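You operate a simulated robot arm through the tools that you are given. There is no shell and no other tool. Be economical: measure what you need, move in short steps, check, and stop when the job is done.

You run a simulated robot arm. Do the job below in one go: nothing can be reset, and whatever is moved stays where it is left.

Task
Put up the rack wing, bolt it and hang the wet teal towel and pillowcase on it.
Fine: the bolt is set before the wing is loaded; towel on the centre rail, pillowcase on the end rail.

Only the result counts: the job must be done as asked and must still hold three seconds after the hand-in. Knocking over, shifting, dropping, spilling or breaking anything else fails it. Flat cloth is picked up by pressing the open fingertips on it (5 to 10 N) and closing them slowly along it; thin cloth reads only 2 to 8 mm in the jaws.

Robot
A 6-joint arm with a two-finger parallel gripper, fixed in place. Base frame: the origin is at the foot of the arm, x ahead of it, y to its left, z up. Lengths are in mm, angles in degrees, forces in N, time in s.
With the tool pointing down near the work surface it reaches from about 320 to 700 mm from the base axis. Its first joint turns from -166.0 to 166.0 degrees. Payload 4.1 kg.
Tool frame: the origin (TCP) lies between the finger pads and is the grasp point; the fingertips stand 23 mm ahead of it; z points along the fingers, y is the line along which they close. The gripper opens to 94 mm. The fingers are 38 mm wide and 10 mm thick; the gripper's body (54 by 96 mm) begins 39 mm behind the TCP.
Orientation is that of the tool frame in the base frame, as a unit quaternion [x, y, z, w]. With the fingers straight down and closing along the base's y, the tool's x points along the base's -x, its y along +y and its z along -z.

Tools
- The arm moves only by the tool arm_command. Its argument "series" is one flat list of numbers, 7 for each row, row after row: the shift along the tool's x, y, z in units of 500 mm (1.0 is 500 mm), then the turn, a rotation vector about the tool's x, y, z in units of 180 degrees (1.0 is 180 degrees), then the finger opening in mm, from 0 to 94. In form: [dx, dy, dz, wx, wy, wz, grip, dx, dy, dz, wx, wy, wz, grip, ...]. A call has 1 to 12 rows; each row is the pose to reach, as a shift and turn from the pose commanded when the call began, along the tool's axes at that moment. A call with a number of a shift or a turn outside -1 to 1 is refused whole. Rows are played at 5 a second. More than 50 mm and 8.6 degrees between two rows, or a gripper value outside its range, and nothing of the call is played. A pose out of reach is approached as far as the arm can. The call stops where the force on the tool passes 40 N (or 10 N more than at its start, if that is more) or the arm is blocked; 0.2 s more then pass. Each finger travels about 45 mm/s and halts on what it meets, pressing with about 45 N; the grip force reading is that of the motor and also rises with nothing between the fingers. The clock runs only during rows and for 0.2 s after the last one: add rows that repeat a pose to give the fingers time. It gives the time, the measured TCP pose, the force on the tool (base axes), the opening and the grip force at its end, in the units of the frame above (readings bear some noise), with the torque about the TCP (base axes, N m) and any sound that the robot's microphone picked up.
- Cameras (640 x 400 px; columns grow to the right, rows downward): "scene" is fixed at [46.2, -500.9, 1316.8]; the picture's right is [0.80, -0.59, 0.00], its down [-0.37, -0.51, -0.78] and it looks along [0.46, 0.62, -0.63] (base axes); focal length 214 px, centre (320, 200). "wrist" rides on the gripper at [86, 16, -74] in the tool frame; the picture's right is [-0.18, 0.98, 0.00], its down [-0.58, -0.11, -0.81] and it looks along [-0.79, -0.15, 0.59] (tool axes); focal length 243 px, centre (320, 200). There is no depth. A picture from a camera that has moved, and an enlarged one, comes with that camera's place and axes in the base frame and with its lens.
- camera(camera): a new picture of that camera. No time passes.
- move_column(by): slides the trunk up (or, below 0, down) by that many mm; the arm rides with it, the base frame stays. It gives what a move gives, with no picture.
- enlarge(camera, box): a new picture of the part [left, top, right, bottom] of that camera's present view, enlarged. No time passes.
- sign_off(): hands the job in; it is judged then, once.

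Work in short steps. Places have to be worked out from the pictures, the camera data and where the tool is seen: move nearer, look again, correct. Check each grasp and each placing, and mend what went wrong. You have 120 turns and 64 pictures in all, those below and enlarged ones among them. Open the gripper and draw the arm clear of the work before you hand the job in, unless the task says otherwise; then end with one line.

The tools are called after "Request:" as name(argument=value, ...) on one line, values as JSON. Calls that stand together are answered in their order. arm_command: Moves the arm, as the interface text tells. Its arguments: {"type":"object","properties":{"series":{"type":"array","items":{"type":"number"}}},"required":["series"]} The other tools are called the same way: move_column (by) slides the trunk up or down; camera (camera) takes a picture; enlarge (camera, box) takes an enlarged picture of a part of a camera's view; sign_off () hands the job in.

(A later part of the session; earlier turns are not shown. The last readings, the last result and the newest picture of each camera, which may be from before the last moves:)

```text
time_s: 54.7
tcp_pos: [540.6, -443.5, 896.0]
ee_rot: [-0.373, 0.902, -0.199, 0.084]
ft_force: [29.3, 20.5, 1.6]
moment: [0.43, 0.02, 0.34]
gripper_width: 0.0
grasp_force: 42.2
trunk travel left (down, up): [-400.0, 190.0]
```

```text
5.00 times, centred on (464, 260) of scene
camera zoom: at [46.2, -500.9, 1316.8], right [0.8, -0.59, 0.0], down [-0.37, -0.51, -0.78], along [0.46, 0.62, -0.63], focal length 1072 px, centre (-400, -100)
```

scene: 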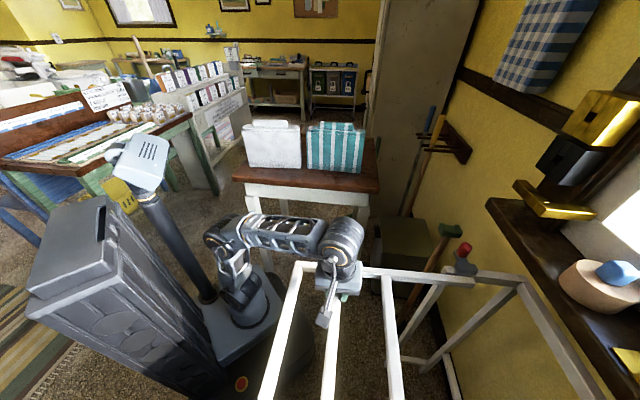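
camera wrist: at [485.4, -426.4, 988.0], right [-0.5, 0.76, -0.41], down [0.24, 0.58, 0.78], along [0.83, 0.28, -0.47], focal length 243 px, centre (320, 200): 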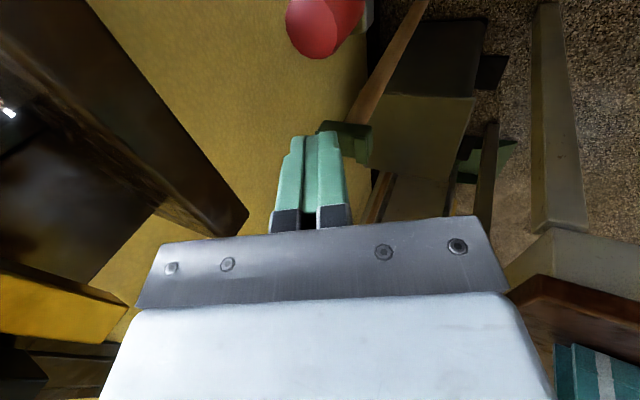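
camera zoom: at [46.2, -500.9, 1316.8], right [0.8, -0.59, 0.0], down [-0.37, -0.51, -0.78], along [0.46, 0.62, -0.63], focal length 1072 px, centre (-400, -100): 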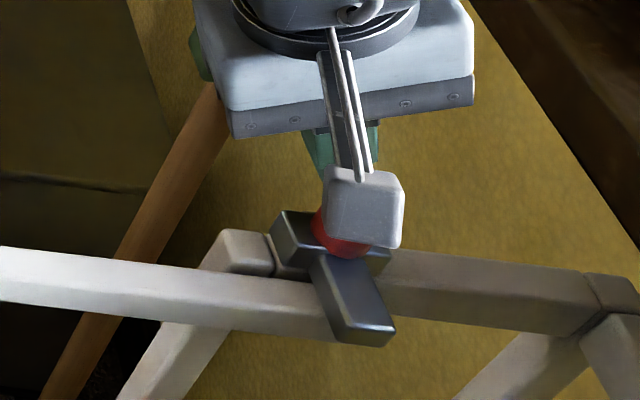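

The bolt bottomed out (36 N) and the blade lies across the tail. I back off and lift away.

Request:
arm_command(series=[-0.02, 0, 0, 0, 0, 0, 0, -0.07, 0, 0, 0, 0, 0, 0, -0.07, 0, -0.08, 0, 0, 0, 10, -0.07, 0.03, -0.16, 0, 0, 0, 30, -0.07, 0.06, -0.24, -0.035, 0, 0, 60, -0.07, 0.09, -0.32, -0.07, 0, 0, 80, -0.07, 0.12, -0.4, -0.105, 0, 0, 94, -0.07, 0.14, -0.48, -0.138, 0, 0, 94, -0.07, 0.14, -0.48, -0.138, 0, 0, 94])

Request:
camera(camera="scene")

```text
time_s: 56.7
tcp_pos: [446.7, -308.4, 1085.2]
ee_rot: [-0.38, 0.925, 0.001, 0.001]
ft_force: [0.0, 0.5, 0.2]
moment: [0.01, 0.02, 0.02]
gripper_width: 94.2
grasp_force: 0.0
trunk travel left (down, up): [-400.0, 190.0]
```

```text
29 pictures are left
```

scene: 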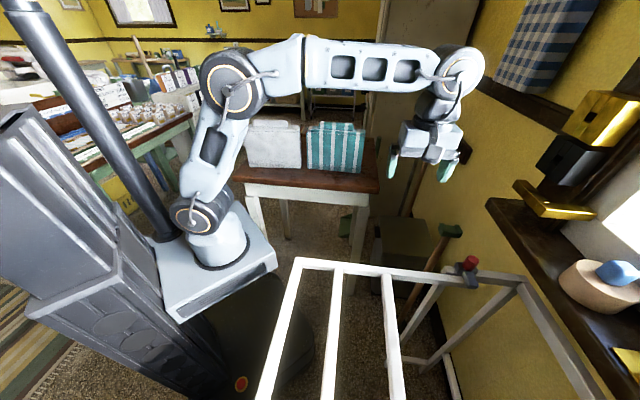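

Wing is up and bolted. Now I turn to the table with the towels and look at them with the wrist camera.

Request:
arm_command(series=[-0.06, 0.07, -0.016, 0, 0, 0.031, 94, -0.12, 0.14, -0.032, 0, 0, 0.062, 94, -0.18, 0.21, -0.049, 0, 0, 0.094, 94, -0.241, 0.279, -0.065, 0, 0, 0.125, 94, -0.301, 0.349, -0.081, 0, 0, 0.156, 94, -0.361, 0.419, -0.098, 0, 0, 0.188, 94, -0.422, 0.488, -0.114, 0, 0, 0.219, 94, -0.482, 0.558, -0.13, 0, 0, 0.25, 94, -0.482, 0.558, -0.13, 0, 0, 0.25, 94])

Request:
camera(camera="wrist")

```text
time_s: 58.7
tcp_pos: [421.9, 59.7, 1151.1]
ee_rot: [0.003, 1.0, 0.0, 0.001]
ft_force: [-0.2, -0.4, -0.2]
moment: [0.02, -0.02, -0.02]
gripper_width: 94.0
grasp_force: 0.1
trunk travel left (down, up): [-400.0, 190.0]
```

```text
28 pictures are left
camera wrist: at [335.5, 77.2, 1224.0], right [0.19, 0.98, 0.0], down [0.58, -0.11, 0.81], along [0.79, -0.15, -0.59], focal length 243 px, centre (320, 200)
```

wrist: 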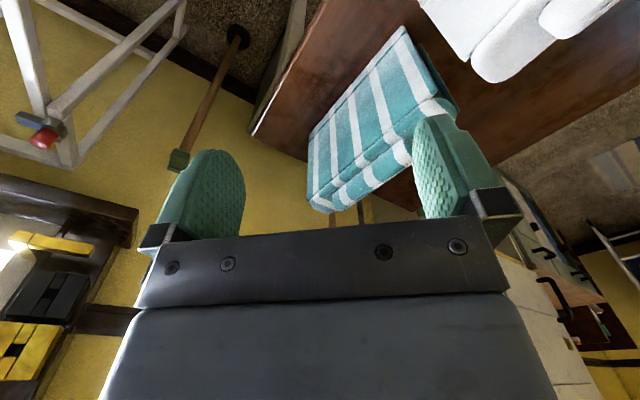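

Request:
enlarge(camera="wrist", box=[240, 0, 640, 250])

```text
1.60 times, centred on (440, 125) of wrist
camera zoom: at [335.5, 77.2, 1224.0], right [0.19, 0.98, 0.0], down [0.58, -0.11, 0.81], along [0.79, -0.15, -0.59], focal length 388 px, centre (128, 320)
```

zoom: 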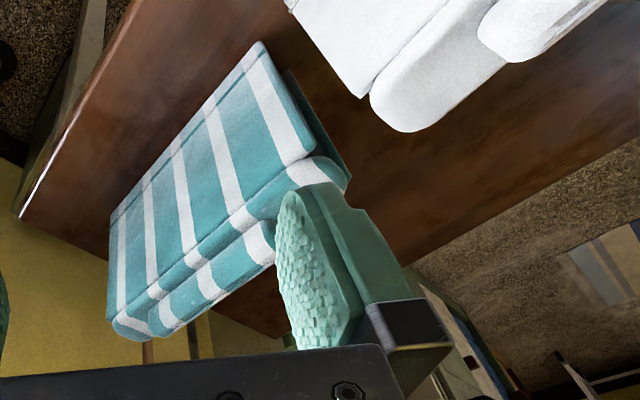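

The face points suggest the cloths stand as vertical draped shapes about 150 mm tall near v≈446 (u 225–445), top z≈1010. I look from a better viewpoint, facing them squarely from above.

Request:
arm_command(series=[-0.016, -0.021, -0.016, 0, 0, -0.042, 94, -0.032, -0.042, -0.033, 0, 0, -0.083, 94, -0.048, -0.063, -0.05, 0, 0, -0.125, 94, -0.064, -0.084, -0.066, 0, 0, -0.167, 94, -0.08, -0.105, -0.082, 0, 0, -0.208, 94, -0.096, -0.126, -0.098, 0, 0, -0.25, 94, -0.096, -0.126, -0.098, 0, 0, -0.25, 94])

Request:
camera(camera="wrist")

```text
time_s: 60.3
tcp_pos: [468.4, -3.8, 1200.1]
ee_rot: [-0.38, 0.925, 0.0, 0.001]
ft_force: [-0.6, 0.4, -0.2]
moment: [0.0, -0.02, 0.0]
gripper_width: 93.7
grasp_force: 0.1
trunk travel left (down, up): [-400.0, 190.0]
```

```text
26 pictures are left
camera wrist: at [395.7, -52.7, 1272.4], right [-0.56, 0.83, 0.0], down [0.49, 0.33, 0.81], along [0.67, 0.45, -0.59], focal length 243 px, centre (320, 200)
```

wrist: 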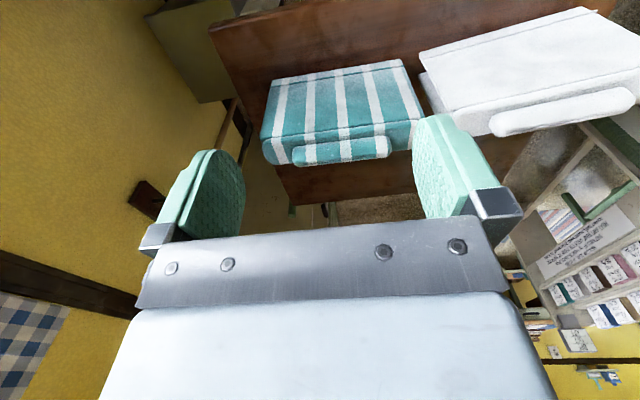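

Three views agree: the cloths stand like saddles, with front face at v≈450, z≈840–1010 and a pinchable ridge on top near v≈485, z≈1035. I enlarge to see the fold structure.

Request:
enlarge(camera="wrist", box=[240, 20, 496, 180])

```text
2.50 times, centred on (368, 100) of wrist
camera zoom: at [395.7, -52.7, 1272.4], right [-0.56, 0.83, 0.0], down [0.49, 0.33, 0.81], along [0.67, 0.45, -0.59], focal length 606 px, centre (200, 450)
```

zoom: 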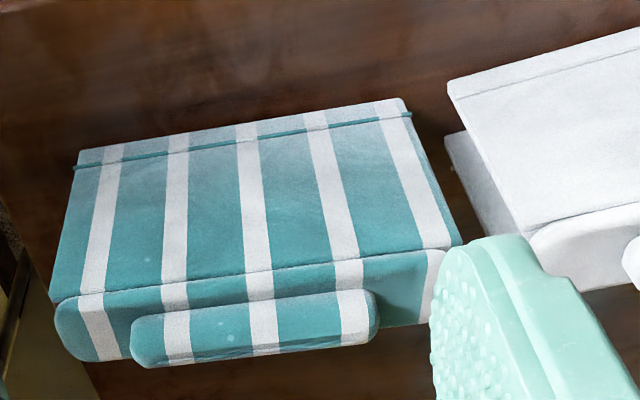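

The cloth is a saddle with two leaves and a ridge along u. I turn the tool 90° (closing along v), positioned above the ridge, with the camera looking along the ridge to get its profile.

Request:
arm_command(series=[-0.03, 0, 0, 0, 0, 0.0455, 94, -0.06, 0, 0, 0, 0, 0.091, 94, -0.09, 0, 0, 0, 0, 0.1365, 94, -0.12, 0, 0, 0, 0, 0.182, 94, -0.15, 0, 0.02, 0, 0, 0.2275, 94, -0.18, 0, 0.04, 0, 0, 0.273, 94, -0.21, 0, 0.06, 0, 0, 0.3185, 94, -0.24, 0, 0.08, 0, 0, 0.364, 94, -0.26, 0, 0.09, 0, 0, 0.4095, 94, -0.28, 0.005, 0.1, 0, 0, 0.455, 94, -0.294, 0.01, 0.1, 0, 0, 0.5, 94, -0.294, 0.01, 0.1, 0, 0, 0.5, 94])

Request:
camera(camera="wrist")

```text
time_s: 62.9
tcp_pos: [569.6, 104.1, 1149.1]
ee_rot: [0.386, 0.923, 0.0, 0.0]
ft_force: [-0.7, 0.1, 0.1]
moment: [0.0, -0.02, -0.01]
gripper_width: 93.7
grasp_force: 0.1
trunk travel left (down, up): [-400.0, 190.0]
```

```text
24 pictures are left
camera wrist: at [520.6, 177.6, 1223.8], right [0.83, 0.56, 0.0], down [0.33, -0.49, 0.81], along [0.45, -0.67, -0.59], focal length 243 px, centre (320, 200)
```

wrist: 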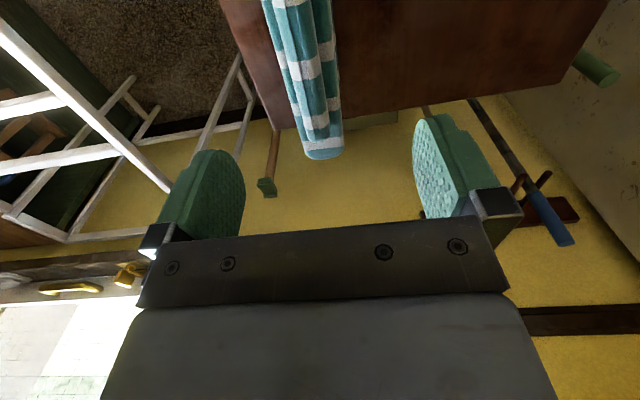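

Request:
enlarge(camera="wrist", box=[220, 0, 412, 120])

```text
3.33 times, centred on (316, 60) of wrist
camera zoom: at [520.6, 177.6, 1223.8], right [0.83, 0.56, 0.0], down [0.33, -0.49, 0.81], along [0.45, -0.67, -0.59], focal length 809 px, centre (333, 667)
```

zoom: 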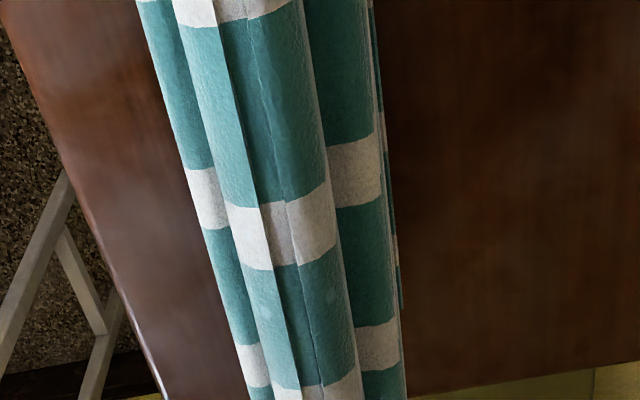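

Ridge is centred at v≈465, ~26 mm wide, on a 47 mm wide top (v 441–488). I descend centred on it with a 50 mm opening, to just above the shoulders.

Request:
arm_command(series=[0, -0.022, 0.05, 0, 0, 0, 70, 0, -0.022, 0.1, 0, 0, 0, 50, 0, -0.022, 0.15, 0, 0, 0, 50, 0, -0.022, 0.19, 0, 0, 0, 50, 0, -0.022, 0.206, 0, 0, 0, 50, 0, -0.022, 0.206, 0, 0, 0, 50])

Request:
enlarge(camera="scene", box=[260, 90, 420, 190])

```text
time_s: 64.3
tcp_pos: [561.6, 95.7, 1046.6]
ee_rot: [0.386, 0.922, 0.001, 0.0]
ft_force: [-0.1, -0.2, 0.6]
moment: [0.03, -0.01, 0.0]
gripper_width: 50.1
grasp_force: 0.0
trunk travel left (down, up): [-400.0, 190.0]
```

```text
4.00 times, centred on (340, 140) of scene
camera zoom: at [46.2, -500.9, 1316.8], right [0.8, -0.59, 0.0], down [-0.37, -0.51, -0.78], along [0.46, 0.62, -0.63], focal length 858 px, centre (240, 440)
```

zoom: 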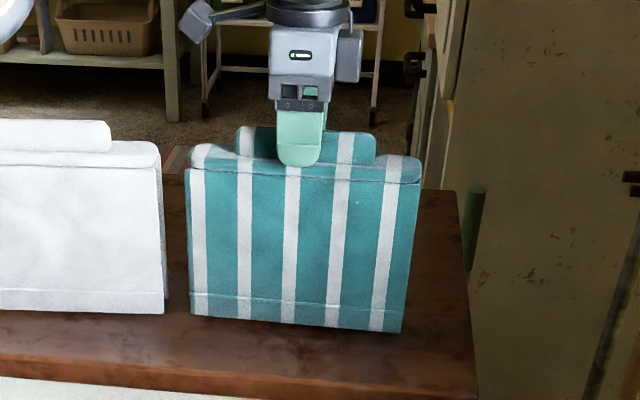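

The fingers straddle the middle of the ridge. I lower a few more millimetres watching the force.

Request:
arm_command(series=[0, 0, 0.006, 0, 0, 0, 50, 0, 0, 0.012, 0, 0, 0, 50, 0, 0, 0.012, 0, 0, 0, 50])

```text
time_s: 65.1
tcp_pos: [560.3, 95.3, 1042.3]
ee_rot: [0.386, 0.922, 0.001, 0.0]
ft_force: [0.6, 0.2, -0.4]
moment: [0.02, -0.01, 0.0]
gripper_width: 50.0
grasp_force: 0.1
trunk travel left (down, up): [-400.0, 190.0]
```

Request:
arm_command(series=[0, 0, 0.006, 0, 0, 0, 50, 0, 0, 0.012, 0, 0, 0, 50, 0, 0, 0.012, 0, 0, 0, 50])

```text
time_s: 65.9
tcp_pos: [562.6, 95.5, 1034.6]
ee_rot: [0.386, 0.923, 0.001, 0.001]
ft_force: [0.1, -0.4, 0.2]
moment: [-0.03, -0.02, 0.01]
gripper_width: 50.2
grasp_force: 0.0
trunk travel left (down, up): [-400.0, 190.0]
```

Still no contact at z≈1034; I close slowly on the ridge here.

Request:
arm_command(series=[0, 0, 0, 0, 0, 0, 44, 0, 0, 0, 0, 0, 0, 38, 0, 0, 0, 0, 0, 0, 32, 0, 0, 0, 0, 0, 0, 26, 0, 0, 0, 0, 0, 0, 20, 0, 0, 0, 0, 0, 0, 14, 0, 0, 0, 0, 0, 0, 8, 0, 0, 0, 0, 0, 0, 2, 0, 0, 0, 0, 0, 0, 0, 0, 0, 0, 0, 0, 0, 0])

Request:
enlarge(camera="scene", box=[260, 90, 420, 190])

```text
time_s: 68.1
tcp_pos: [562.3, 94.8, 1035.2]
ee_rot: [0.386, 0.922, 0.001, 0.0]
ft_force: [-0.1, -0.7, 0.0]
moment: [0.0, 0.01, -0.27]
gripper_width: 45.4
grasp_force: 44.8
trunk travel left (down, up): [-400.0, 190.0]
```

```text
4.00 times, centred on (340, 140) of scene
camera zoom: at [46.2, -500.9, 1316.8], right [0.8, -0.59, 0.0], down [-0.37, -0.51, -0.78], along [0.46, 0.62, -0.63], focal length 858 px, centre (240, 440)
```

zoom: 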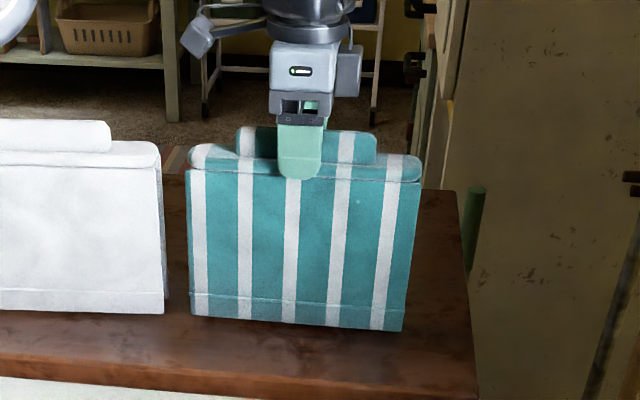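

The jaws stopped at 45 mm — they caught the rounded top roll rather than the ridge. I open a little, go 10 mm deeper for a firmer hold on the roll, and close again.

Request:
arm_command(series=[0, 0, 0, 0, 0, 0, 52, 0, 0, 0, 0, 0, 0, 60, 0, 0, 0.01, 0, 0, 0, 60, 0, 0, 0.02, 0, 0, 0, 60, 0, 0, 0.02, 0, 0, 0, 52, 0, 0, 0.02, 0, 0, 0, 46, 0, 0, 0.02, 0, 0, 0, 40, 0, 0, 0.02, 0, 0, 0, 34, 0, 0, 0.02, 0, 0, 0, 30, 0, 0, 0.02, 0, 0, 0, 30])

```text
time_s: 70.3
tcp_pos: [562.6, 95.5, 1025.6]
ee_rot: [0.385, 0.923, 0.0, 0.001]
ft_force: [0.6, 0.5, 0.8]
moment: [-0.05, -0.09, -0.22]
gripper_width: 45.9
grasp_force: 45.2
trunk travel left (down, up): [-400.0, 190.0]
```

Held at 45.9 mm. I lift 40 mm in small steps and check.

Request:
arm_command(series=[0, 0, -0.01, 0, 0, 0, 30, 0, 0, -0.025, 0, 0, 0, 30, 0, 0, -0.05, 0, 0, 0, 30, 0, 0, -0.08, 0, 0, 0, 30, 0, 0, -0.08, 0, 0, 0, 30])

Request:
camera(camera="scene")

```text
time_s: 71.5
tcp_pos: [562.2, 95.3, 1065.4]
ee_rot: [0.386, 0.922, 0.0, 0.0]
ft_force: [-0.7, 0.2, -5.0]
moment: [-0.02, 0.03, -0.02]
gripper_width: 45.8
grasp_force: 45.5
trunk travel left (down, up): [-400.0, 190.0]
```

```text
20 pictures are left
```

scene: 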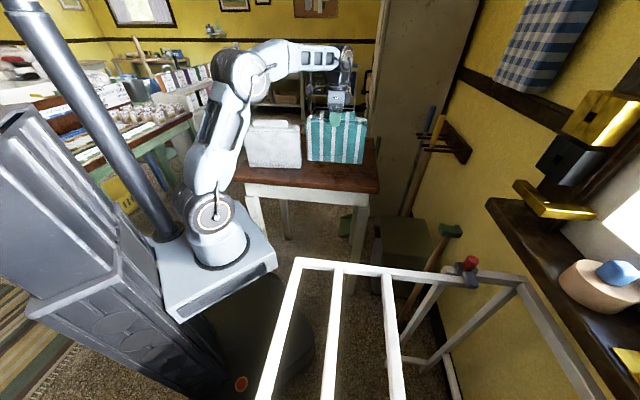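

Towel is lifted (≈5 N). I raise the column 100 mm for clearance, then carry it along an arc toward the rack, turning it with the arm.

Request:
move_column(by=100)

Request:
arm_command(series=[-0.052, -0.051, 0, 0, 0, 0.0208, 30, -0.1, -0.105, 0, 0, 0, 0.0417, 30, -0.144, -0.161, 0, 0, 0, 0.0625, 30, -0.184, -0.219, 0, 0, 0, 0.0833, 30, -0.22, -0.279, 0, 0, 0, 0.1042, 30, -0.252, -0.341, 0, 0, 0, 0.125, 30, -0.279, -0.405, 0, 0, 0, 0.1458, 30, -0.302, -0.469, 0, 0, 0, 0.1667, 30, -0.321, -0.535, 0, 0, 0, 0.1875, 30, -0.335, -0.601, 0, 0, 0, 0.2083, 30, -0.345, -0.667, 0, 0, 0, 0.2292, 30, -0.351, -0.733, 0, 0, 0, 0.25, 30])

```text
time_s: 72.9
tcp_pos: [562.8, 95.1, 1164.4]
ee_rot: [0.386, 0.922, 0.0, 0.0]
ft_force: [-0.8, -0.3, -5.5]
moment: [0.02, -0.05, -0.02]
gripper_width: 45.9
grasp_force: 45.3
trunk travel left (down, up): [-500.0, 90.0]
```

```text
time_s: 75.5
tcp_pos: [425.7, -288.9, 1165.3]
ee_rot: [0.71, 0.705, 0.001, 0.001]
ft_force: [0.0, -0.2, -4.7]
moment: [0.04, 0.0, 0.01]
gripper_width: 46.0
grasp_force: 44.5
trunk travel left (down, up): [-500.0, 90.0]
```

Halfway. Continue the second half of the arc to above the centre rail (u388, v−248).

Request:
arm_command(series=[-0.045, -0.043, 0, 0, 0, 0.0207, 30, -0.089, -0.091, 0, 0, 0, 0.0413, 30, -0.13, -0.141, 0, 0, 0, 0.062, 30, -0.167, -0.194, 0, 0, 0, 0.0827, 30, -0.199, -0.248, 0, 0, 0, 0.1033, 30, -0.229, -0.303, 0, 0, 0, 0.124, 30, -0.254, -0.36, 0, 0, 0, 0.1447, 30, -0.275, -0.418, 0, 0, 0, 0.1653, 30, -0.292, -0.476, 0, 0, 0, 0.186, 30, -0.306, -0.536, 0, 0, 0, 0.2067, 30, -0.315, -0.595, 0, 0, 0, 0.2273, 30, -0.322, -0.654, 0, 0, 0, 0.248, 30])

Request:
camera(camera="wrist")

Request:
camera(camera="scene")

```text
time_s: 78.1
tcp_pos: [94.4, -447.3, 1163.1]
ee_rot: [0.924, 0.383, 0.001, -0.001]
ft_force: [0.4, -0.4, -4.4]
moment: [0.01, -0.01, -0.03]
gripper_width: 45.5
grasp_force: 44.6
trunk travel left (down, up): [-500.0, 90.0]
```

```text
19 pictures are left
camera wrist: at [168.4, -395.9, 1237.6], right [0.56, -0.83, 0.0], down [-0.49, -0.33, 0.81], along [-0.66, -0.45, -0.59], focal length 243 px, centre (320, 200)
```

wrist: 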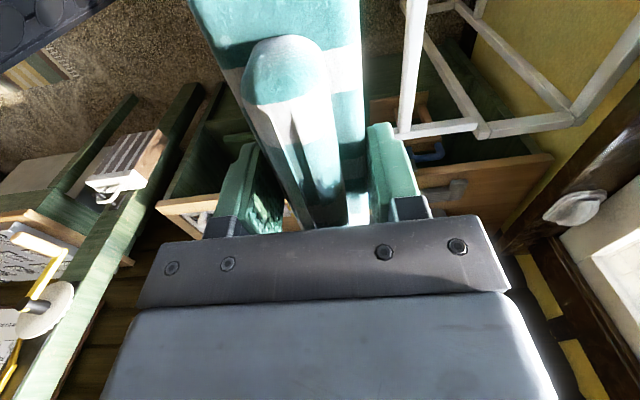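

```text
18 pictures are left
```

scene: 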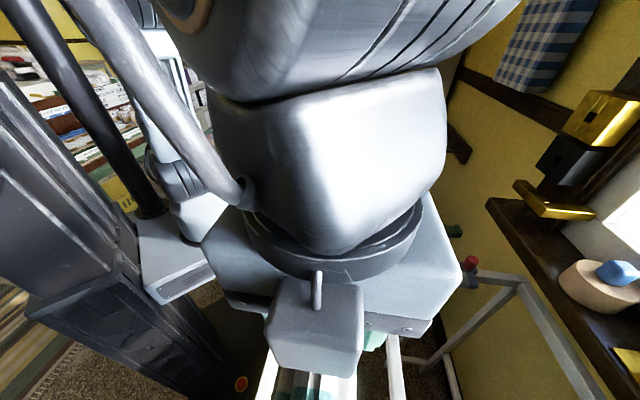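

Towel held at u383, v−250. I enlarge the bottom of the scene view to compare the leaves with the rails below.

Request:
enlarge(camera="scene", box=[240, 310, 384, 400])

```text
4.44 times, centred on (312, 355) of scene
camera zoom: at [46.2, -500.9, 1316.8], right [0.8, -0.59, 0.0], down [-0.37, -0.51, -0.78], along [0.46, 0.62, -0.63], focal length 953 px, centre (356, -489)
```

zoom: 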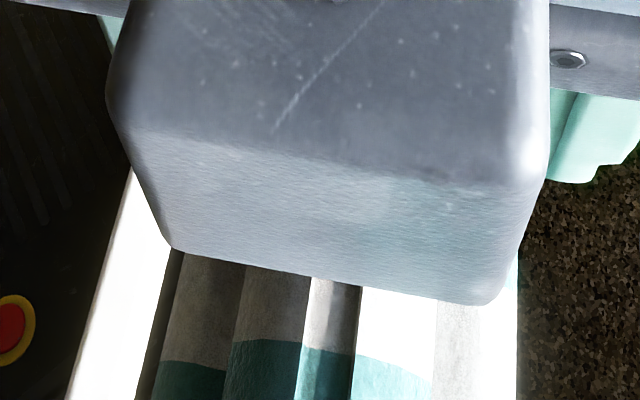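

Careful rail estimate: centre rail at u≈393 at v≈−250, skewed ~1.5°. I correct position and yaw and lower until the leaf bottoms are just above the rail (TCP z≈1050).

Request:
arm_command(series=[0, 0.01, 0.03, 0, 0, -0.004, 30, 0, 0.02, 0.08, 0, 0, -0.0085, 30, 0, 0.02, 0.14, 0, 0, -0.0085, 30, 0, 0.02, 0.19, 0, 0, -0.0085, 30, 0, 0.02, 0.226, 0, 0, -0.0085, 30, 0, 0.02, 0.226, 0, 0, -0.0085, 30])

Request:
enlarge(camera="scene", box=[230, 230, 486, 390])

```text
time_s: 79.5
tcp_pos: [104.8, -454.3, 1051.3]
ee_rot: [0.919, 0.395, 0.0, 0.0]
ft_force: [0.3, 0.3, -5.1]
moment: [-0.01, -0.02, 0.01]
gripper_width: 45.9
grasp_force: 44.6
trunk travel left (down, up): [-500.0, 90.0]
```

```text
2.50 times, centred on (358, 310) of scene
camera zoom: at [46.2, -500.9, 1316.8], right [0.8, -0.59, 0.0], down [-0.37, -0.51, -0.78], along [0.46, 0.62, -0.63], focal length 536 px, centre (225, -75)
```

zoom: 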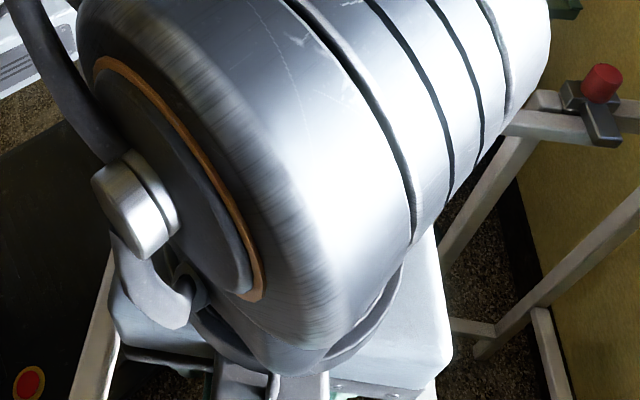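

The scene view is blocked; I check alignment with the wrist camera, which looks along −v.

Request:
camera(camera="wrist")

```text
15 pictures are left
camera wrist: at [175.8, -402.6, 1123.9], right [0.59, -0.81, 0.0], down [-0.48, -0.35, 0.81], along [-0.65, -0.47, -0.59], focal length 243 px, centre (320, 200)
```

wrist: 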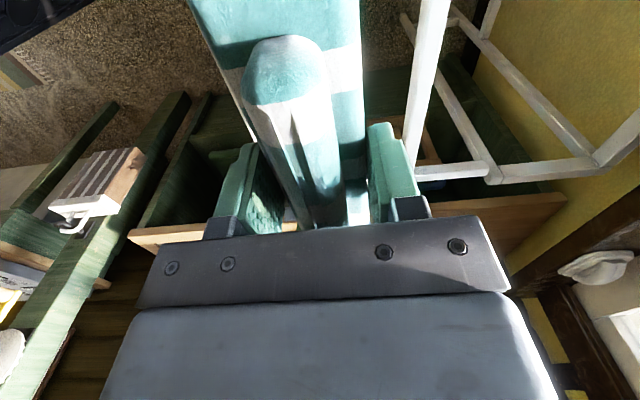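

Request:
enlarge(camera="wrist", box=[360, 0, 520, 100])

```text
4.00 times, centred on (440, 50) of wrist
camera zoom: at [175.8, -402.6, 1123.9], right [0.59, -0.81, 0.0], down [-0.48, -0.35, 0.81], along [-0.65, -0.47, -0.59], focal length 970 px, centre (-160, 800)
```

zoom: 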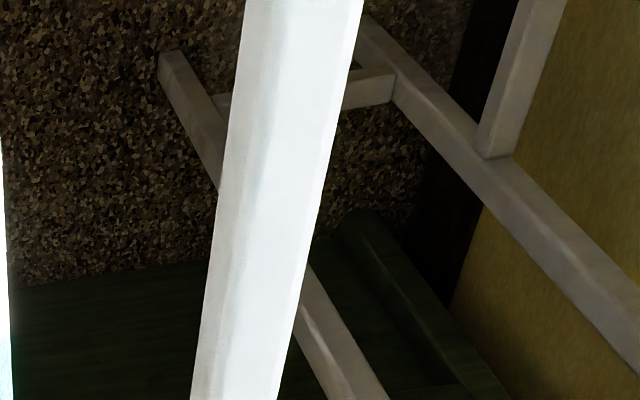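

Averaging the cues puts the centre rail at u≈390.5 with almost no skew. I shift −3.5 mm, undo most of the yaw, and lower gently past the leaf bottoms while watching force.

Request:
arm_command(series=[0, -0.007, 0, 0, 0, 0.006, 30, 0, -0.007, 0.02, 0, 0, 0.006, 30, 0, -0.007, 0.04, 0, 0, 0.006, 30, 0, -0.007, 0.06, 0, 0, 0.006, 30, 0, -0.007, 0.08, 0, 0, 0.006, 30, 0, -0.007, 0.08, 0, 0, 0.006, 30])

```text
time_s: 80.9
tcp_pos: [100.6, -452.2, 1009.8]
ee_rot: [0.922, 0.387, 0.001, -0.002]
ft_force: [0.4, -0.1, -6.0]
moment: [0.01, -0.03, 0.01]
gripper_width: 45.9
grasp_force: 44.9
trunk travel left (down, up): [-500.0, 90.0]
```

No contact; continue down to z≈950.

Request:
arm_command(series=[0, 0, 0.02, 0, 0, 0, 30, 0, 0, 0.04, 0, 0, 0, 30, 0, 0, 0.06, 0, 0, 0, 30, 0, 0, 0.08, 0, 0, 0, 30, 0, 0, 0.1, 0, 0, 0, 30, 0, 0, 0.12, 0, 0, 0, 30, 0, 0, 0.12, 0, 0, 0, 30])

```text
time_s: 82.5
tcp_pos: [101.2, -450.8, 948.8]
ee_rot: [0.922, 0.387, 0.001, 0.0]
ft_force: [0.5, 0.2, -5.6]
moment: [0.06, -0.01, 0.02]
gripper_width: 45.9
grasp_force: 44.7
trunk travel left (down, up): [-500.0, 90.0]
```

No contact yet at z≈949; keep lowering in small steps toward z≈900.

Request:
arm_command(series=[0, 0, 0.015, 0, 0, 0, 30, 0, 0, 0.03, 0, 0, 0, 30, 0, 0, 0.045, 0, 0, 0, 30, 0, 0, 0.06, 0, 0, 0, 30, 0, 0, 0.075, 0, 0, 0, 30, 0, 0, 0.09, 0, 0, 0, 30, 0, 0, 0.09, 0, 0, 0, 30])

Request:
camera(camera="wrist")

```text
time_s: 84.1
tcp_pos: [99.9, -451.4, 905.5]
ee_rot: [0.923, 0.386, 0.001, 0.001]
ft_force: [-0.1, -1.1, -4.9]
moment: [0.04, -0.02, 0.0]
gripper_width: 46.0
grasp_force: 44.5
trunk travel left (down, up): [-500.0, 90.0]
```

```text
13 pictures are left
camera wrist: at [173.4, -400.6, 979.7], right [0.57, -0.82, 0.0], down [-0.49, -0.34, 0.81], along [-0.66, -0.46, -0.59], focal length 243 px, centre (320, 200)
```

wrist: 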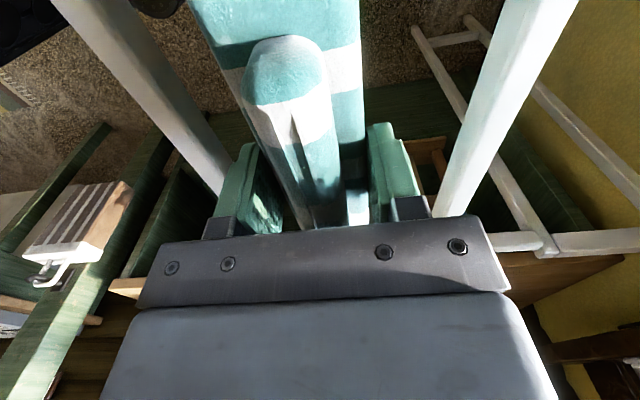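

Towel sits centred between the neighbouring rails, straddling the centre rail. I continue lowering until the weight comes off.

Request:
arm_command(series=[0, 0, 0.006, 0, 0, 0, 30, 0, 0, 0.012, 0, 0, 0, 30, 0, 0, 0.018, 0, 0, 0, 30, 0, 0, 0.024, 0, 0, 0, 30, 0, 0, 0.03, 0, 0, 0, 30, 0, 0, 0.036, 0, 0, 0, 30])

```text
time_s: 85.5
tcp_pos: [100.8, -450.4, 887.5]
ee_rot: [0.922, 0.387, 0.001, 0.0]
ft_force: [0.8, 1.0, -6.0]
moment: [0.01, -0.03, 0.02]
gripper_width: 45.9
grasp_force: 44.9
trunk travel left (down, up): [-500.0, 90.0]
```

Request:
arm_command(series=[0, 0, 0.006, 0, 0, 0, 30, 0, 0, 0.012, 0, 0, 0, 30, 0, 0, 0.018, 0, 0, 0, 30, 0, 0, 0.02, 0, 0, 0, 30, 0, 0, 0.02, 0, 0, 0, 30])

```text
time_s: 86.7
tcp_pos: [101.2, -451.0, 877.6]
ee_rot: [0.922, 0.386, 0.002, -0.001]
ft_force: [-0.1, -0.7, -5.5]
moment: [0.03, 0.03, -0.01]
gripper_width: 45.9
grasp_force: 45.2
trunk travel left (down, up): [-500.0, 90.0]
```

Still carrying the weight; lower further in 2 mm steps.

Request:
arm_command(series=[0, 0, 0.004, 0, 0, 0, 30, 0, 0, 0.008, 0, 0, 0, 30, 0, 0, 0.012, 0, 0, 0, 30, 0, 0, 0.016, 0, 0, 0, 30, 0, 0, 0.016, 0, 0, 0, 30])

```text
time_s: 87.9
tcp_pos: [101.5, -450.9, 869.7]
ee_rot: [0.922, 0.386, 0.0, 0.0]
ft_force: [1.2, 0.1, -4.3]
moment: [0.01, -0.02, 0.01]
gripper_width: 45.9
grasp_force: 44.5
trunk travel left (down, up): [-500.0, 90.0]
```

Request:
arm_command(series=[0, 0, 0.004, 0, 0, 0, 30, 0, 0, 0.008, 0, 0, 0, 30, 0, 0, 0.012, 0, 0, 0, 30, 0, 0, 0.012, 0, 0, 0, 30])

```text
time_s: 88.9
tcp_pos: [100.4, -452.5, 863.6]
ee_rot: [0.922, 0.387, 0.001, 0.0]
ft_force: [0.4, -0.4, -5.8]
moment: [-0.01, -0.01, 0.0]
gripper_width: 45.7
grasp_force: 45.4
trunk travel left (down, up): [-500.0, 90.0]
```

Request:
arm_command(series=[0, 0, 0.004, 0, 0, 0, 30, 0, 0, 0.008, 0, 0, 0, 30, 0, 0, 0.012, 0, 0, 0, 30, 0, 0, 0.016, 0, 0, 0, 30, 0, 0, 0.016, 0, 0, 0, 30])

Request:
camera(camera="wrist")

```text
time_s: 90.1
tcp_pos: [101.6, -450.7, 854.4]
ee_rot: [0.922, 0.386, 0.001, 0.0]
ft_force: [-0.2, -0.2, -5.4]
moment: [0.02, 0.04, 0.0]
gripper_width: 45.7
grasp_force: 45.0
trunk travel left (down, up): [-500.0, 90.0]
```

```text
12 pictures are left
camera wrist: at [174.1, -400.0, 929.3], right [0.57, -0.82, 0.0], down [-0.49, -0.34, 0.81], along [-0.66, -0.46, -0.59], focal length 243 px, centre (320, 200)
```

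wrist: 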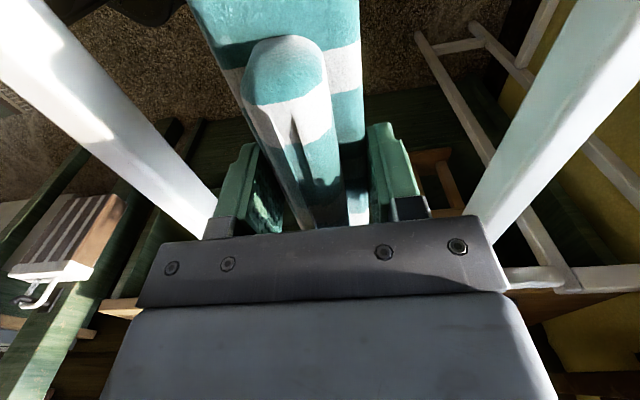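

Clearances to the neighbouring rails are fine. Continue lowering.

Request:
arm_command(series=[0, 0, 0.004, 0, 0, 0, 30, 0, 0, 0.008, 0, 0, 0, 30, 0, 0, 0.012, 0, 0, 0, 30, 0, 0, 0.016, 0, 0, 0, 30, 0, 0, 0.02, 0, 0, 0, 30, 0, 0, 0.02, 0, 0, 0, 30])

```text
time_s: 91.5
tcp_pos: [101.7, -450.9, 847.9]
ee_rot: [0.922, 0.387, 0.0, 0.001]
ft_force: [0.7, 2.2, 9.0]
moment: [-0.37, 0.18, -0.16]
gripper_width: 46.0
grasp_force: 45.0
trunk travel left (down, up): [-500.0, 90.0]
```

Contact: the load has reversed (+9 N), so the towel is seated on the rail. I ease up 2 mm and open gently.

Request:
arm_command(series=[0, 0, -0.005, 0, 0, 0, 40, 0, 0, -0.005, 0, 0, 0, 46, 0, 0, -0.005, 0, 0, 0, 50, 0, 0, -0.005, 0, 0, 0, 54, 0, 0, -0.005, 0, 0, 0, 60, 0, 0, -0.005, 0, 0, 0, 62, 0, 0, -0.005, 0, 0, 0, 62])

Request:
camera(camera="wrist")

```text
time_s: 93.1
tcp_pos: [101.1, -450.9, 849.3]
ee_rot: [0.922, 0.386, 0.001, 0.0]
ft_force: [0.2, -0.3, 0.6]
moment: [-0.02, -0.03, 0.0]
gripper_width: 62.0
grasp_force: 0.1
trunk travel left (down, up): [-500.0, 90.0]
```

```text
11 pictures are left
camera wrist: at [173.9, -400.5, 922.0], right [0.57, -0.82, 0.0], down [-0.49, -0.34, 0.81], along [-0.66, -0.46, -0.59], focal length 243 px, centre (320, 200)
```

wrist: 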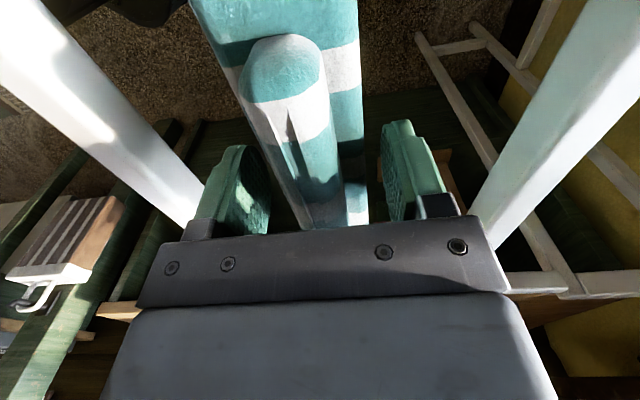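

Released; the towel stays seated. To locate the end rail precisely for the pillowcase, I lift clear, move to a free stretch of it (v≈−420), and gauge it with the jaws.

Request:
arm_command(series=[0, 0, -0.08, 0, 0, 0, 62, 0, 0, -0.16, 0, 0, 0, 62, 0, 0, -0.24, 0, 0, 0, 62, -0.085, -0.052, -0.26, 0, 0, 0, 62, -0.17, -0.104, -0.26, 0, 0, 0, 62, -0.255, -0.156, -0.26, 0, 0, 0, 62, -0.34, -0.208, -0.26, 0, 0, 0, 62, -0.34, -0.208, -0.18, 0, 0, 0, 62, -0.34, -0.208, -0.1, 0, 0, 0, 62, -0.34, -0.208, -0.04, 0, 0, 0, 62, -0.34, -0.208, 0, 0, 0, 0, 62, -0.34, -0.208, 0, 0, 0, 0, 62])

Request:
camera(camera="wrist")

```text
refused: row 4 steps farther than a row can; nothing moved
```

```text
10 pictures are left
camera wrist: at [173.9, -400.5, 922.0], right [0.57, -0.82, 0.0], down [-0.49, -0.34, 0.81], along [-0.66, -0.46, -0.59], focal length 243 px, centre (320, 200)
```

wrist: 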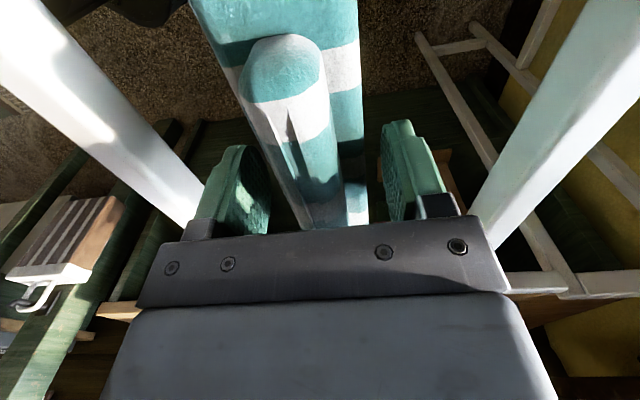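

A row was too long; I resend with shorter steps.

Request:
arm_command(series=[0, 0, -0.08, 0, 0, 0, 62, 0, 0, -0.16, 0, 0, 0, 62, 0, 0, -0.24, 0, 0, 0, 62, 0, 0, -0.28, 0, 0, 0, 62, -0.07, -0.042, -0.28, 0, 0, 0, 62, -0.14, -0.084, -0.28, 0, 0, 0, 62, -0.21, -0.126, -0.28, 0, 0, 0, 62, -0.28, -0.168, -0.28, 0, 0, 0, 62, -0.34, -0.208, -0.28, 0, 0, 0, 62, -0.34, -0.208, -0.28, 0, 0, 0, 62])

Request:
enlarge(camera="wrist", box=[160, 0, 480, 200])

```text
time_s: 95.3
tcp_pos: [-92.5, -498.9, 989.3]
ee_rot: [0.922, 0.386, 0.001, 0.0]
ft_force: [-0.1, 0.2, 0.1]
moment: [0.0, -0.03, 0.01]
gripper_width: 61.9
grasp_force: 0.0
trunk travel left (down, up): [-500.0, 90.0]
```

```text
2.00 times, centred on (320, 100) of wrist
camera zoom: at [-20.3, -448.0, 1062.8], right [0.57, -0.82, 0.0], down [-0.49, -0.34, 0.81], along [-0.66, -0.46, -0.59], focal length 485 px, centre (320, 400)
```

zoom: 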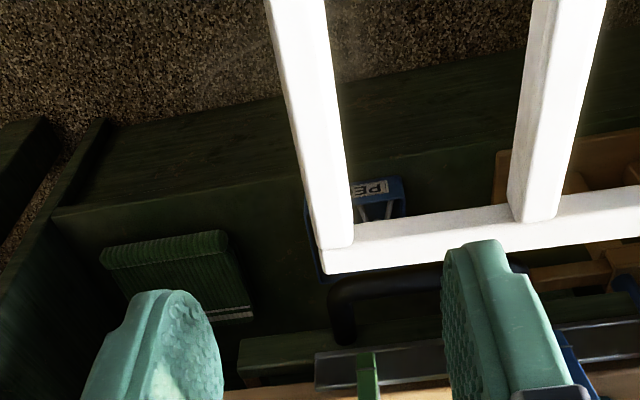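

End rail appears at u≈282–285. I lower the open jaws around it and gauge.

Request:
arm_command(series=[0, -0.006, 0.08, 0, 0, 0, 62, 0, -0.006, 0.16, 0, 0, 0, 62, 0, -0.006, 0.22, 0, 0, 0, 62, 0, -0.006, 0.26, 0, 0, 0, 62, 0, -0.006, 0.29, 0, 0, 0, 62, 0, -0.006, 0.29, 0, 0, 0, 62])

Request:
arm_command(series=[0, 0, 0, 0, 0, 0, 50, 0, 0, 0, 0, 0, 0, 42, 0, 0, 0, 0, 0, 0, 37, 0, 0, 0, 0, 0, 0, 33, 0, 0, 0, 0, 0, 0, 30, 0, 0, 0, 0, 0, 0, 27, 0, 0, 0, 0, 0, 0, 27])

```text
time_s: 96.7
tcp_pos: [-94.1, -498.7, 842.7]
ee_rot: [0.922, 0.387, 0.0, -0.001]
ft_force: [0.3, -0.1, -0.6]
moment: [0.01, -0.02, 0.01]
gripper_width: 61.9
grasp_force: 0.1
trunk travel left (down, up): [-500.0, 90.0]
```

```text
time_s: 98.3
tcp_pos: [-95.9, -496.2, 842.7]
ee_rot: [0.923, 0.385, 0.001, 0.0]
ft_force: [-3.5, 4.9, 0.4]
moment: [0.11, 0.02, -0.1]
gripper_width: 29.2
grasp_force: 2.3
trunk travel left (down, up): [-500.0, 90.0]
```

Contact from the −u finger first → rail centre ≈ u281 at v≈−420. I slide along the rail to v≈−250 and gauge it there too.

Request:
arm_command(series=[0, 0, 0, 0, 0, 0, 45, 0.04, -0.006, 0, 0, 0, 0, 50, 0.12, -0.006, 0, 0, 0, 0, 50, 0.2, -0.006, 0, 0, 0, 0, 50, 0.27, -0.006, 0, 0, 0, 0, 50, 0.34, -0.006, 0, 0, 0, 0, 50, 0.34, -0.006, 0, 0, 0, 0, 42, 0.34, -0.006, 0, 0, 0, 0, 36, 0.34, -0.006, 0, 0, 0, 0, 31, 0.34, -0.006, 0, 0, 0, 0, 28, 0.34, -0.006, 0, 0, 0, 0, 25, 0.34, -0.006, 0, 0, 0, 0, 25])

```text
time_s: 100.9
tcp_pos: [21.5, -372.2, 844.6]
ee_rot: [0.922, 0.386, 0.001, -0.001]
ft_force: [1.1, -0.3, -0.1]
moment: [-0.04, -0.02, -0.05]
gripper_width: 25.5
grasp_force: 0.3
trunk travel left (down, up): [-500.0, 90.0]
```

No contact at 25 mm; close a bit more.

Request:
arm_command(series=[0, 0, 0, 0, 0, 0, 24, 0, 0, 0, 0, 0, 0, 23, 0, 0, 0, 0, 0, 0, 22, 0, 0, 0, 0, 0, 0, 21, 0, 0, 0, 0, 0, 0, 21])

```text
time_s: 102.1
tcp_pos: [22.2, -373.4, 845.3]
ee_rot: [0.922, 0.387, 0.0, 0.0]
ft_force: [5.0, -4.2, 0.8]
moment: [-0.18, -0.06, -0.1]
gripper_width: 24.3
grasp_force: 2.8
trunk travel left (down, up): [-500.0, 90.0]
```

End rail centre confirmed at u≈280 (v≈−248). I open, lift straight off, and raise the column.

Request:
arm_command(series=[0, 0, 0, 0, 0, 0, 40, 0, 0, 0, 0, 0, 0, 50, 0, 0, -0.08, 0, 0, 0, 60, 0, 0, -0.17, 0, 0, 0, 60, 0, 0, -0.25, 0, 0, 0, 60, 0, 0, -0.33, 0, 0, 0, 60, 0, 0, -0.33, 0, 0, 0, 60])

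Request:
move_column(by=90)

Request:
arm_command(series=[0.047, 0.048, 0, 0, 0, -0.0222, 60, 0.099, 0.093, 0, 0, 0, -0.0444, 60, 0.155, 0.133, 0, 0, 0, -0.0667, 60, 0.214, 0.168, 0, 0, 0, -0.0889, 60, 0.278, 0.198, 0, 0, 0, -0.1111, 60, 0.344, 0.222, 0, 0, 0, -0.1333, 60, 0.413, 0.24, 0, 0, 0, -0.1556, 60, 0.485, 0.253, 0, 0, 0, -0.1778, 60, 0.557, 0.258, 0, 0, 0, -0.2, 60, 0.631, 0.258, 0, 0, 0, -0.2222, 60, 0.705, 0.25, 0, 0, 0, -0.2444, 60, 0.779, 0.236, 0, 0, 0, -0.2667, 60])

```text
time_s: 103.7
tcp_pos: [23.0, -375.1, 1008.2]
ee_rot: [0.922, 0.386, 0.001, 0.0]
ft_force: [0.4, 0.3, -0.2]
moment: [0.02, 0.0, -0.01]
gripper_width: 60.0
grasp_force: 0.0
trunk travel left (down, up): [-500.0, 90.0]
```

```text
time_s: 104.9
tcp_pos: [21.8, -376.3, 1098.8]
ee_rot: [0.922, 0.387, 0.001, 0.0]
ft_force: [-0.1, -0.5, -0.6]
moment: [-0.01, -0.02, 0.01]
gripper_width: 59.8
grasp_force: 0.0
trunk travel left (down, up): [-590.0, 0.0]
```

```text
time_s: 107.5
tcp_pos: [377.7, -180.4, 1098.8]
ee_rot: [0.685, 0.729, 0.0, 0.001]
ft_force: [0.0, 0.0, 0.6]
moment: [-0.02, 0.01, -0.01]
gripper_width: 60.0
grasp_force: 0.0
trunk travel left (down, up): [-590.0, 0.0]
```

Second half of the arc, to above the pillowcase ridge (est. u77, v465, skew ≈6°).

Request:
arm_command(series=[0.061, 0.048, 0, 0, 0, -0.0218, 60, 0.129, 0.083, 0, 0, 0, -0.0435, 60, 0.2, 0.113, 0, 0, 0, -0.0653, 60, 0.275, 0.136, 0, 0, 0, -0.087, 60, 0.352, 0.152, 0, 0, 0, -0.1088, 60, 0.431, 0.162, 0, 0, 0, -0.1305, 60, 0.511, 0.164, 0, 0, 0, -0.1523, 60, 0.591, 0.159, 0, 0, 0, -0.174, 60, 0.672, 0.147, 0, 0, 0, -0.1958, 60, 0.752, 0.127, 0, 0, 0, -0.2175, 60, 0.83, 0.101, 0, 0, 0, -0.2393, 60, 0.907, 0.067, 0, 0, 0, -0.261, 60])

Request:
camera(camera="wrist")

Request:
camera(camera="scene")

```text
time_s: 110.1
tcp_pos: [385.6, 275.4, 1098.9]
ee_rot: [0.339, 0.941, 0.001, 0.0]
ft_force: [-0.1, -0.4, 0.5]
moment: [0.04, -0.01, 0.02]
gripper_width: 59.9
grasp_force: 0.2
trunk travel left (down, up): [-590.0, 0.0]
```

```text
8 pictures are left
camera wrist: at [330.9, 343.0, 1171.6], right [0.77, 0.64, 0.0], down [0.38, -0.45, 0.81], along [0.52, -0.62, -0.59], focal length 243 px, centre (320, 200)
```

wrist: 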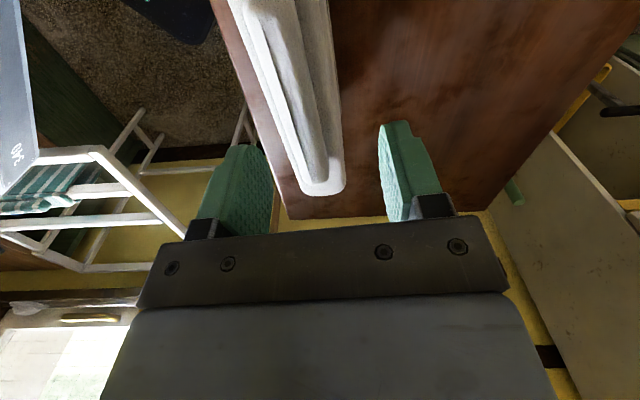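

```text
7 pictures are left
```

scene: 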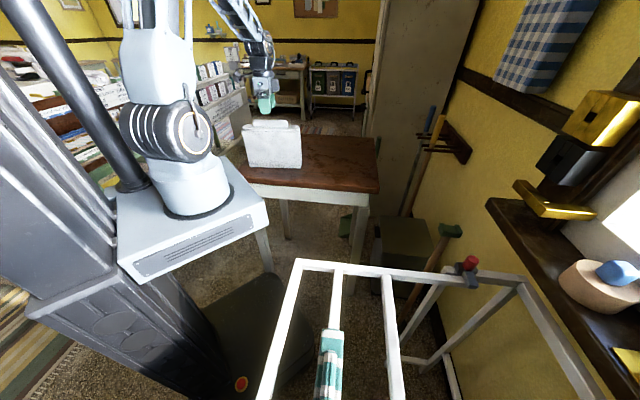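

Towel hangs well. I enlarge the wrist view on the pillowcase to get its axis.

Request:
enlarge(camera="wrist", box=[200, 0, 520, 200])

```text
2.00 times, centred on (360, 100) of wrist
camera zoom: at [330.9, 343.0, 1171.6], right [0.77, 0.64, 0.0], down [0.38, -0.45, 0.81], along [0.52, -0.62, -0.59], focal length 485 px, centre (240, 400)
```

zoom: 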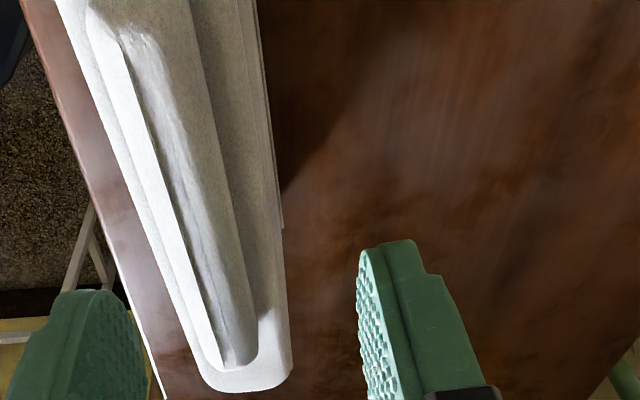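

Axis is aligned with the tool; the roll's centre is at ≈(385, 257.5). I shift −14 mm across and descend to the same height as for the towel.

Request:
arm_command(series=[-0.011, -0.014, 0, 0, 0, 0, 64, -0.022, -0.028, 0.02, 0, 0, 0, 64, -0.022, -0.028, 0.06, 0, 0, 0, 64, -0.022, -0.028, 0.09, 0, 0, 0, 64, -0.022, -0.028, 0.11, 0, 0, 0, 64, -0.022, -0.028, 0.13, 0, 0, 0, 64, -0.022, -0.028, 0.148, 0, 0, 0, 64, -0.022, -0.028, 0.148, 0, 0, 0, 64])

Request:
enlarge(camera="scene", box=[200, 80, 360, 180])

```text
time_s: 111.9
tcp_pos: [385.2, 254.6, 1025.0]
ee_rot: [0.338, 0.941, 0.0, 0.0]
ft_force: [0.4, 0.1, 0.4]
moment: [0.02, -0.02, 0.01]
gripper_width: 64.0
grasp_force: 0.0
trunk travel left (down, up): [-590.0, 0.0]
```

```text
4.00 times, centred on (280, 130) of scene
camera zoom: at [46.2, -500.9, 1316.8], right [0.8, -0.59, 0.0], down [-0.37, -0.51, -0.78], along [0.46, 0.62, -0.63], focal length 858 px, centre (480, 480)
```

zoom: 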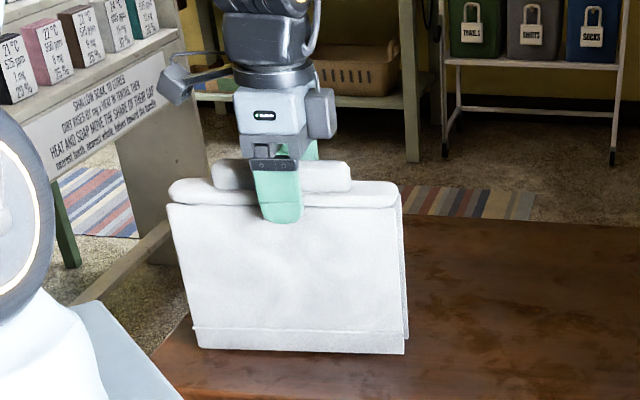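

Fingers straddle the roll at mid-length. I close slowly, then lift 40 mm.

Request:
arm_command(series=[0, 0, 0, 0, 0, 0, 58, 0, 0, 0, 0, 0, 0, 53, 0, 0, 0, 0, 0, 0, 49, 0, 0, 0, 0, 0, 0, 45, 0, 0, 0, 0, 0, 0, 40, 0, 0, 0, 0, 0, 0, 34, 0, 0, 0, 0, 0, 0, 30, 0, 0, 0, 0, 0, 0, 30])

Request:
arm_command(series=[0, 0, -0.01, 0, 0, 0, 30, 0, 0, -0.025, 0, 0, 0, 30, 0, 0, -0.05, 0, 0, 0, 30, 0, 0, -0.08, 0, 0, 0, 30, 0, 0, -0.08, 0, 0, 0, 30])

```text
time_s: 113.7
tcp_pos: [385.2, 255.0, 1025.3]
ee_rot: [0.339, 0.941, 0.001, 0.0]
ft_force: [0.6, 0.4, 0.4]
moment: [0.03, 0.02, -0.06]
gripper_width: 45.7
grasp_force: 45.1
trunk travel left (down, up): [-590.0, 0.0]
```

```text
time_s: 114.9
tcp_pos: [385.6, 257.1, 1064.1]
ee_rot: [0.338, 0.941, 0.001, 0.001]
ft_force: [-0.3, -0.5, -1.3]
moment: [0.0, 0.01, -0.01]
gripper_width: 46.0
grasp_force: 44.3
trunk travel left (down, up): [-590.0, 0.0]
```

Pillowcase held (45.7 mm, light). I raise it ~95 mm and carry it back along the arc, first part.

Request:
arm_command(series=[0, 0, -0.096, 0, 0, 0, 30, 0, 0, -0.192, 0, 0, 0, 30, -0.073, -0.033, -0.192, 0, 0, 0.022, 30, -0.143, -0.073, -0.192, 0, 0, 0.044, 30, -0.209, -0.118, -0.192, 0, 0, 0.066, 30, -0.269, -0.168, -0.192, 0, 0, 0.088, 30, -0.325, -0.223, -0.192, 0, 0, 0.11, 30, -0.375, -0.282, -0.192, 0, 0, 0.132, 30, -0.42, -0.345, -0.192, 0, 0, 0.154, 30, -0.458, -0.411, -0.192, 0, 0, 0.176, 30, -0.491, -0.479, -0.192, 0, 0, 0.198, 30, -0.516, -0.55, -0.192, 0, 0, 0.22, 30])

```text
time_s: 117.5
tcp_pos: [410.2, -120.4, 1161.1]
ee_rot: [0.638, 0.77, 0.001, 0.001]
ft_force: [0.5, -0.3, -1.1]
moment: [0.0, 0.0, 0.01]
gripper_width: 45.8
grasp_force: 44.8
trunk travel left (down, up): [-590.0, 0.0]
```

Second part of the arc.

Request:
arm_command(series=[-0.06, -0.047, 0, 0, 0, 0.022, 30, -0.116, -0.095, 0, 0, 0, 0.044, 30, -0.168, -0.147, 0, 0, 0, 0.066, 30, -0.214, -0.202, 0, 0, 0, 0.088, 30, -0.254, -0.262, 0, 0, 0, 0.11, 30, -0.289, -0.324, 0, 0, 0, 0.132, 30, -0.318, -0.388, 0, 0, 0, 0.154, 30, -0.341, -0.454, 0, 0, 0, 0.176, 30, -0.358, -0.521, 0, 0, 0, 0.198, 30, -0.369, -0.589, 0, 0, 0, 0.22, 30, -0.374, -0.657, 0, 0, 0, 0.242, 30, -0.373, -0.724, 0, 0, 0, 0.264, 30])

```text
time_s: 120.1
tcp_pos: [88.5, -372.1, 1161.4]
ee_rot: [0.894, 0.449, 0.001, 0.0]
ft_force: [0.0, -0.2, -1.2]
moment: [0.0, 0.01, 0.02]
gripper_width: 45.7
grasp_force: 44.7
trunk travel left (down, up): [-590.0, 0.0]
```

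Final positioning over the end rail (u280, v−248, yaw aligned with the rail), still high.

Request:
arm_command(series=[-0.04, -0.052, 0, 0, 0, 0.0225, 30, -0.081, -0.104, 0, 0, 0, 0.045, 30, -0.081, -0.104, 0.06, 0, 0, 0.045, 30, -0.081, -0.104, 0.12, 0, 0, 0.045, 30, -0.081, -0.104, 0.18, 0, 0, 0.045, 30, -0.081, -0.104, 0.2, 0, 0, 0.045, 30, -0.081, -0.104, 0.2, 0, 0, 0.045, 30])

```text
time_s: 121.7
tcp_pos: [22.9, -371.6, 1059.4]
ee_rot: [0.923, 0.385, 0.001, 0.0]
ft_force: [0.4, -0.4, -1.7]
moment: [-0.01, 0.03, -0.02]
gripper_width: 45.6
grasp_force: 45.3
trunk travel left (down, up): [-590.0, 0.0]
```

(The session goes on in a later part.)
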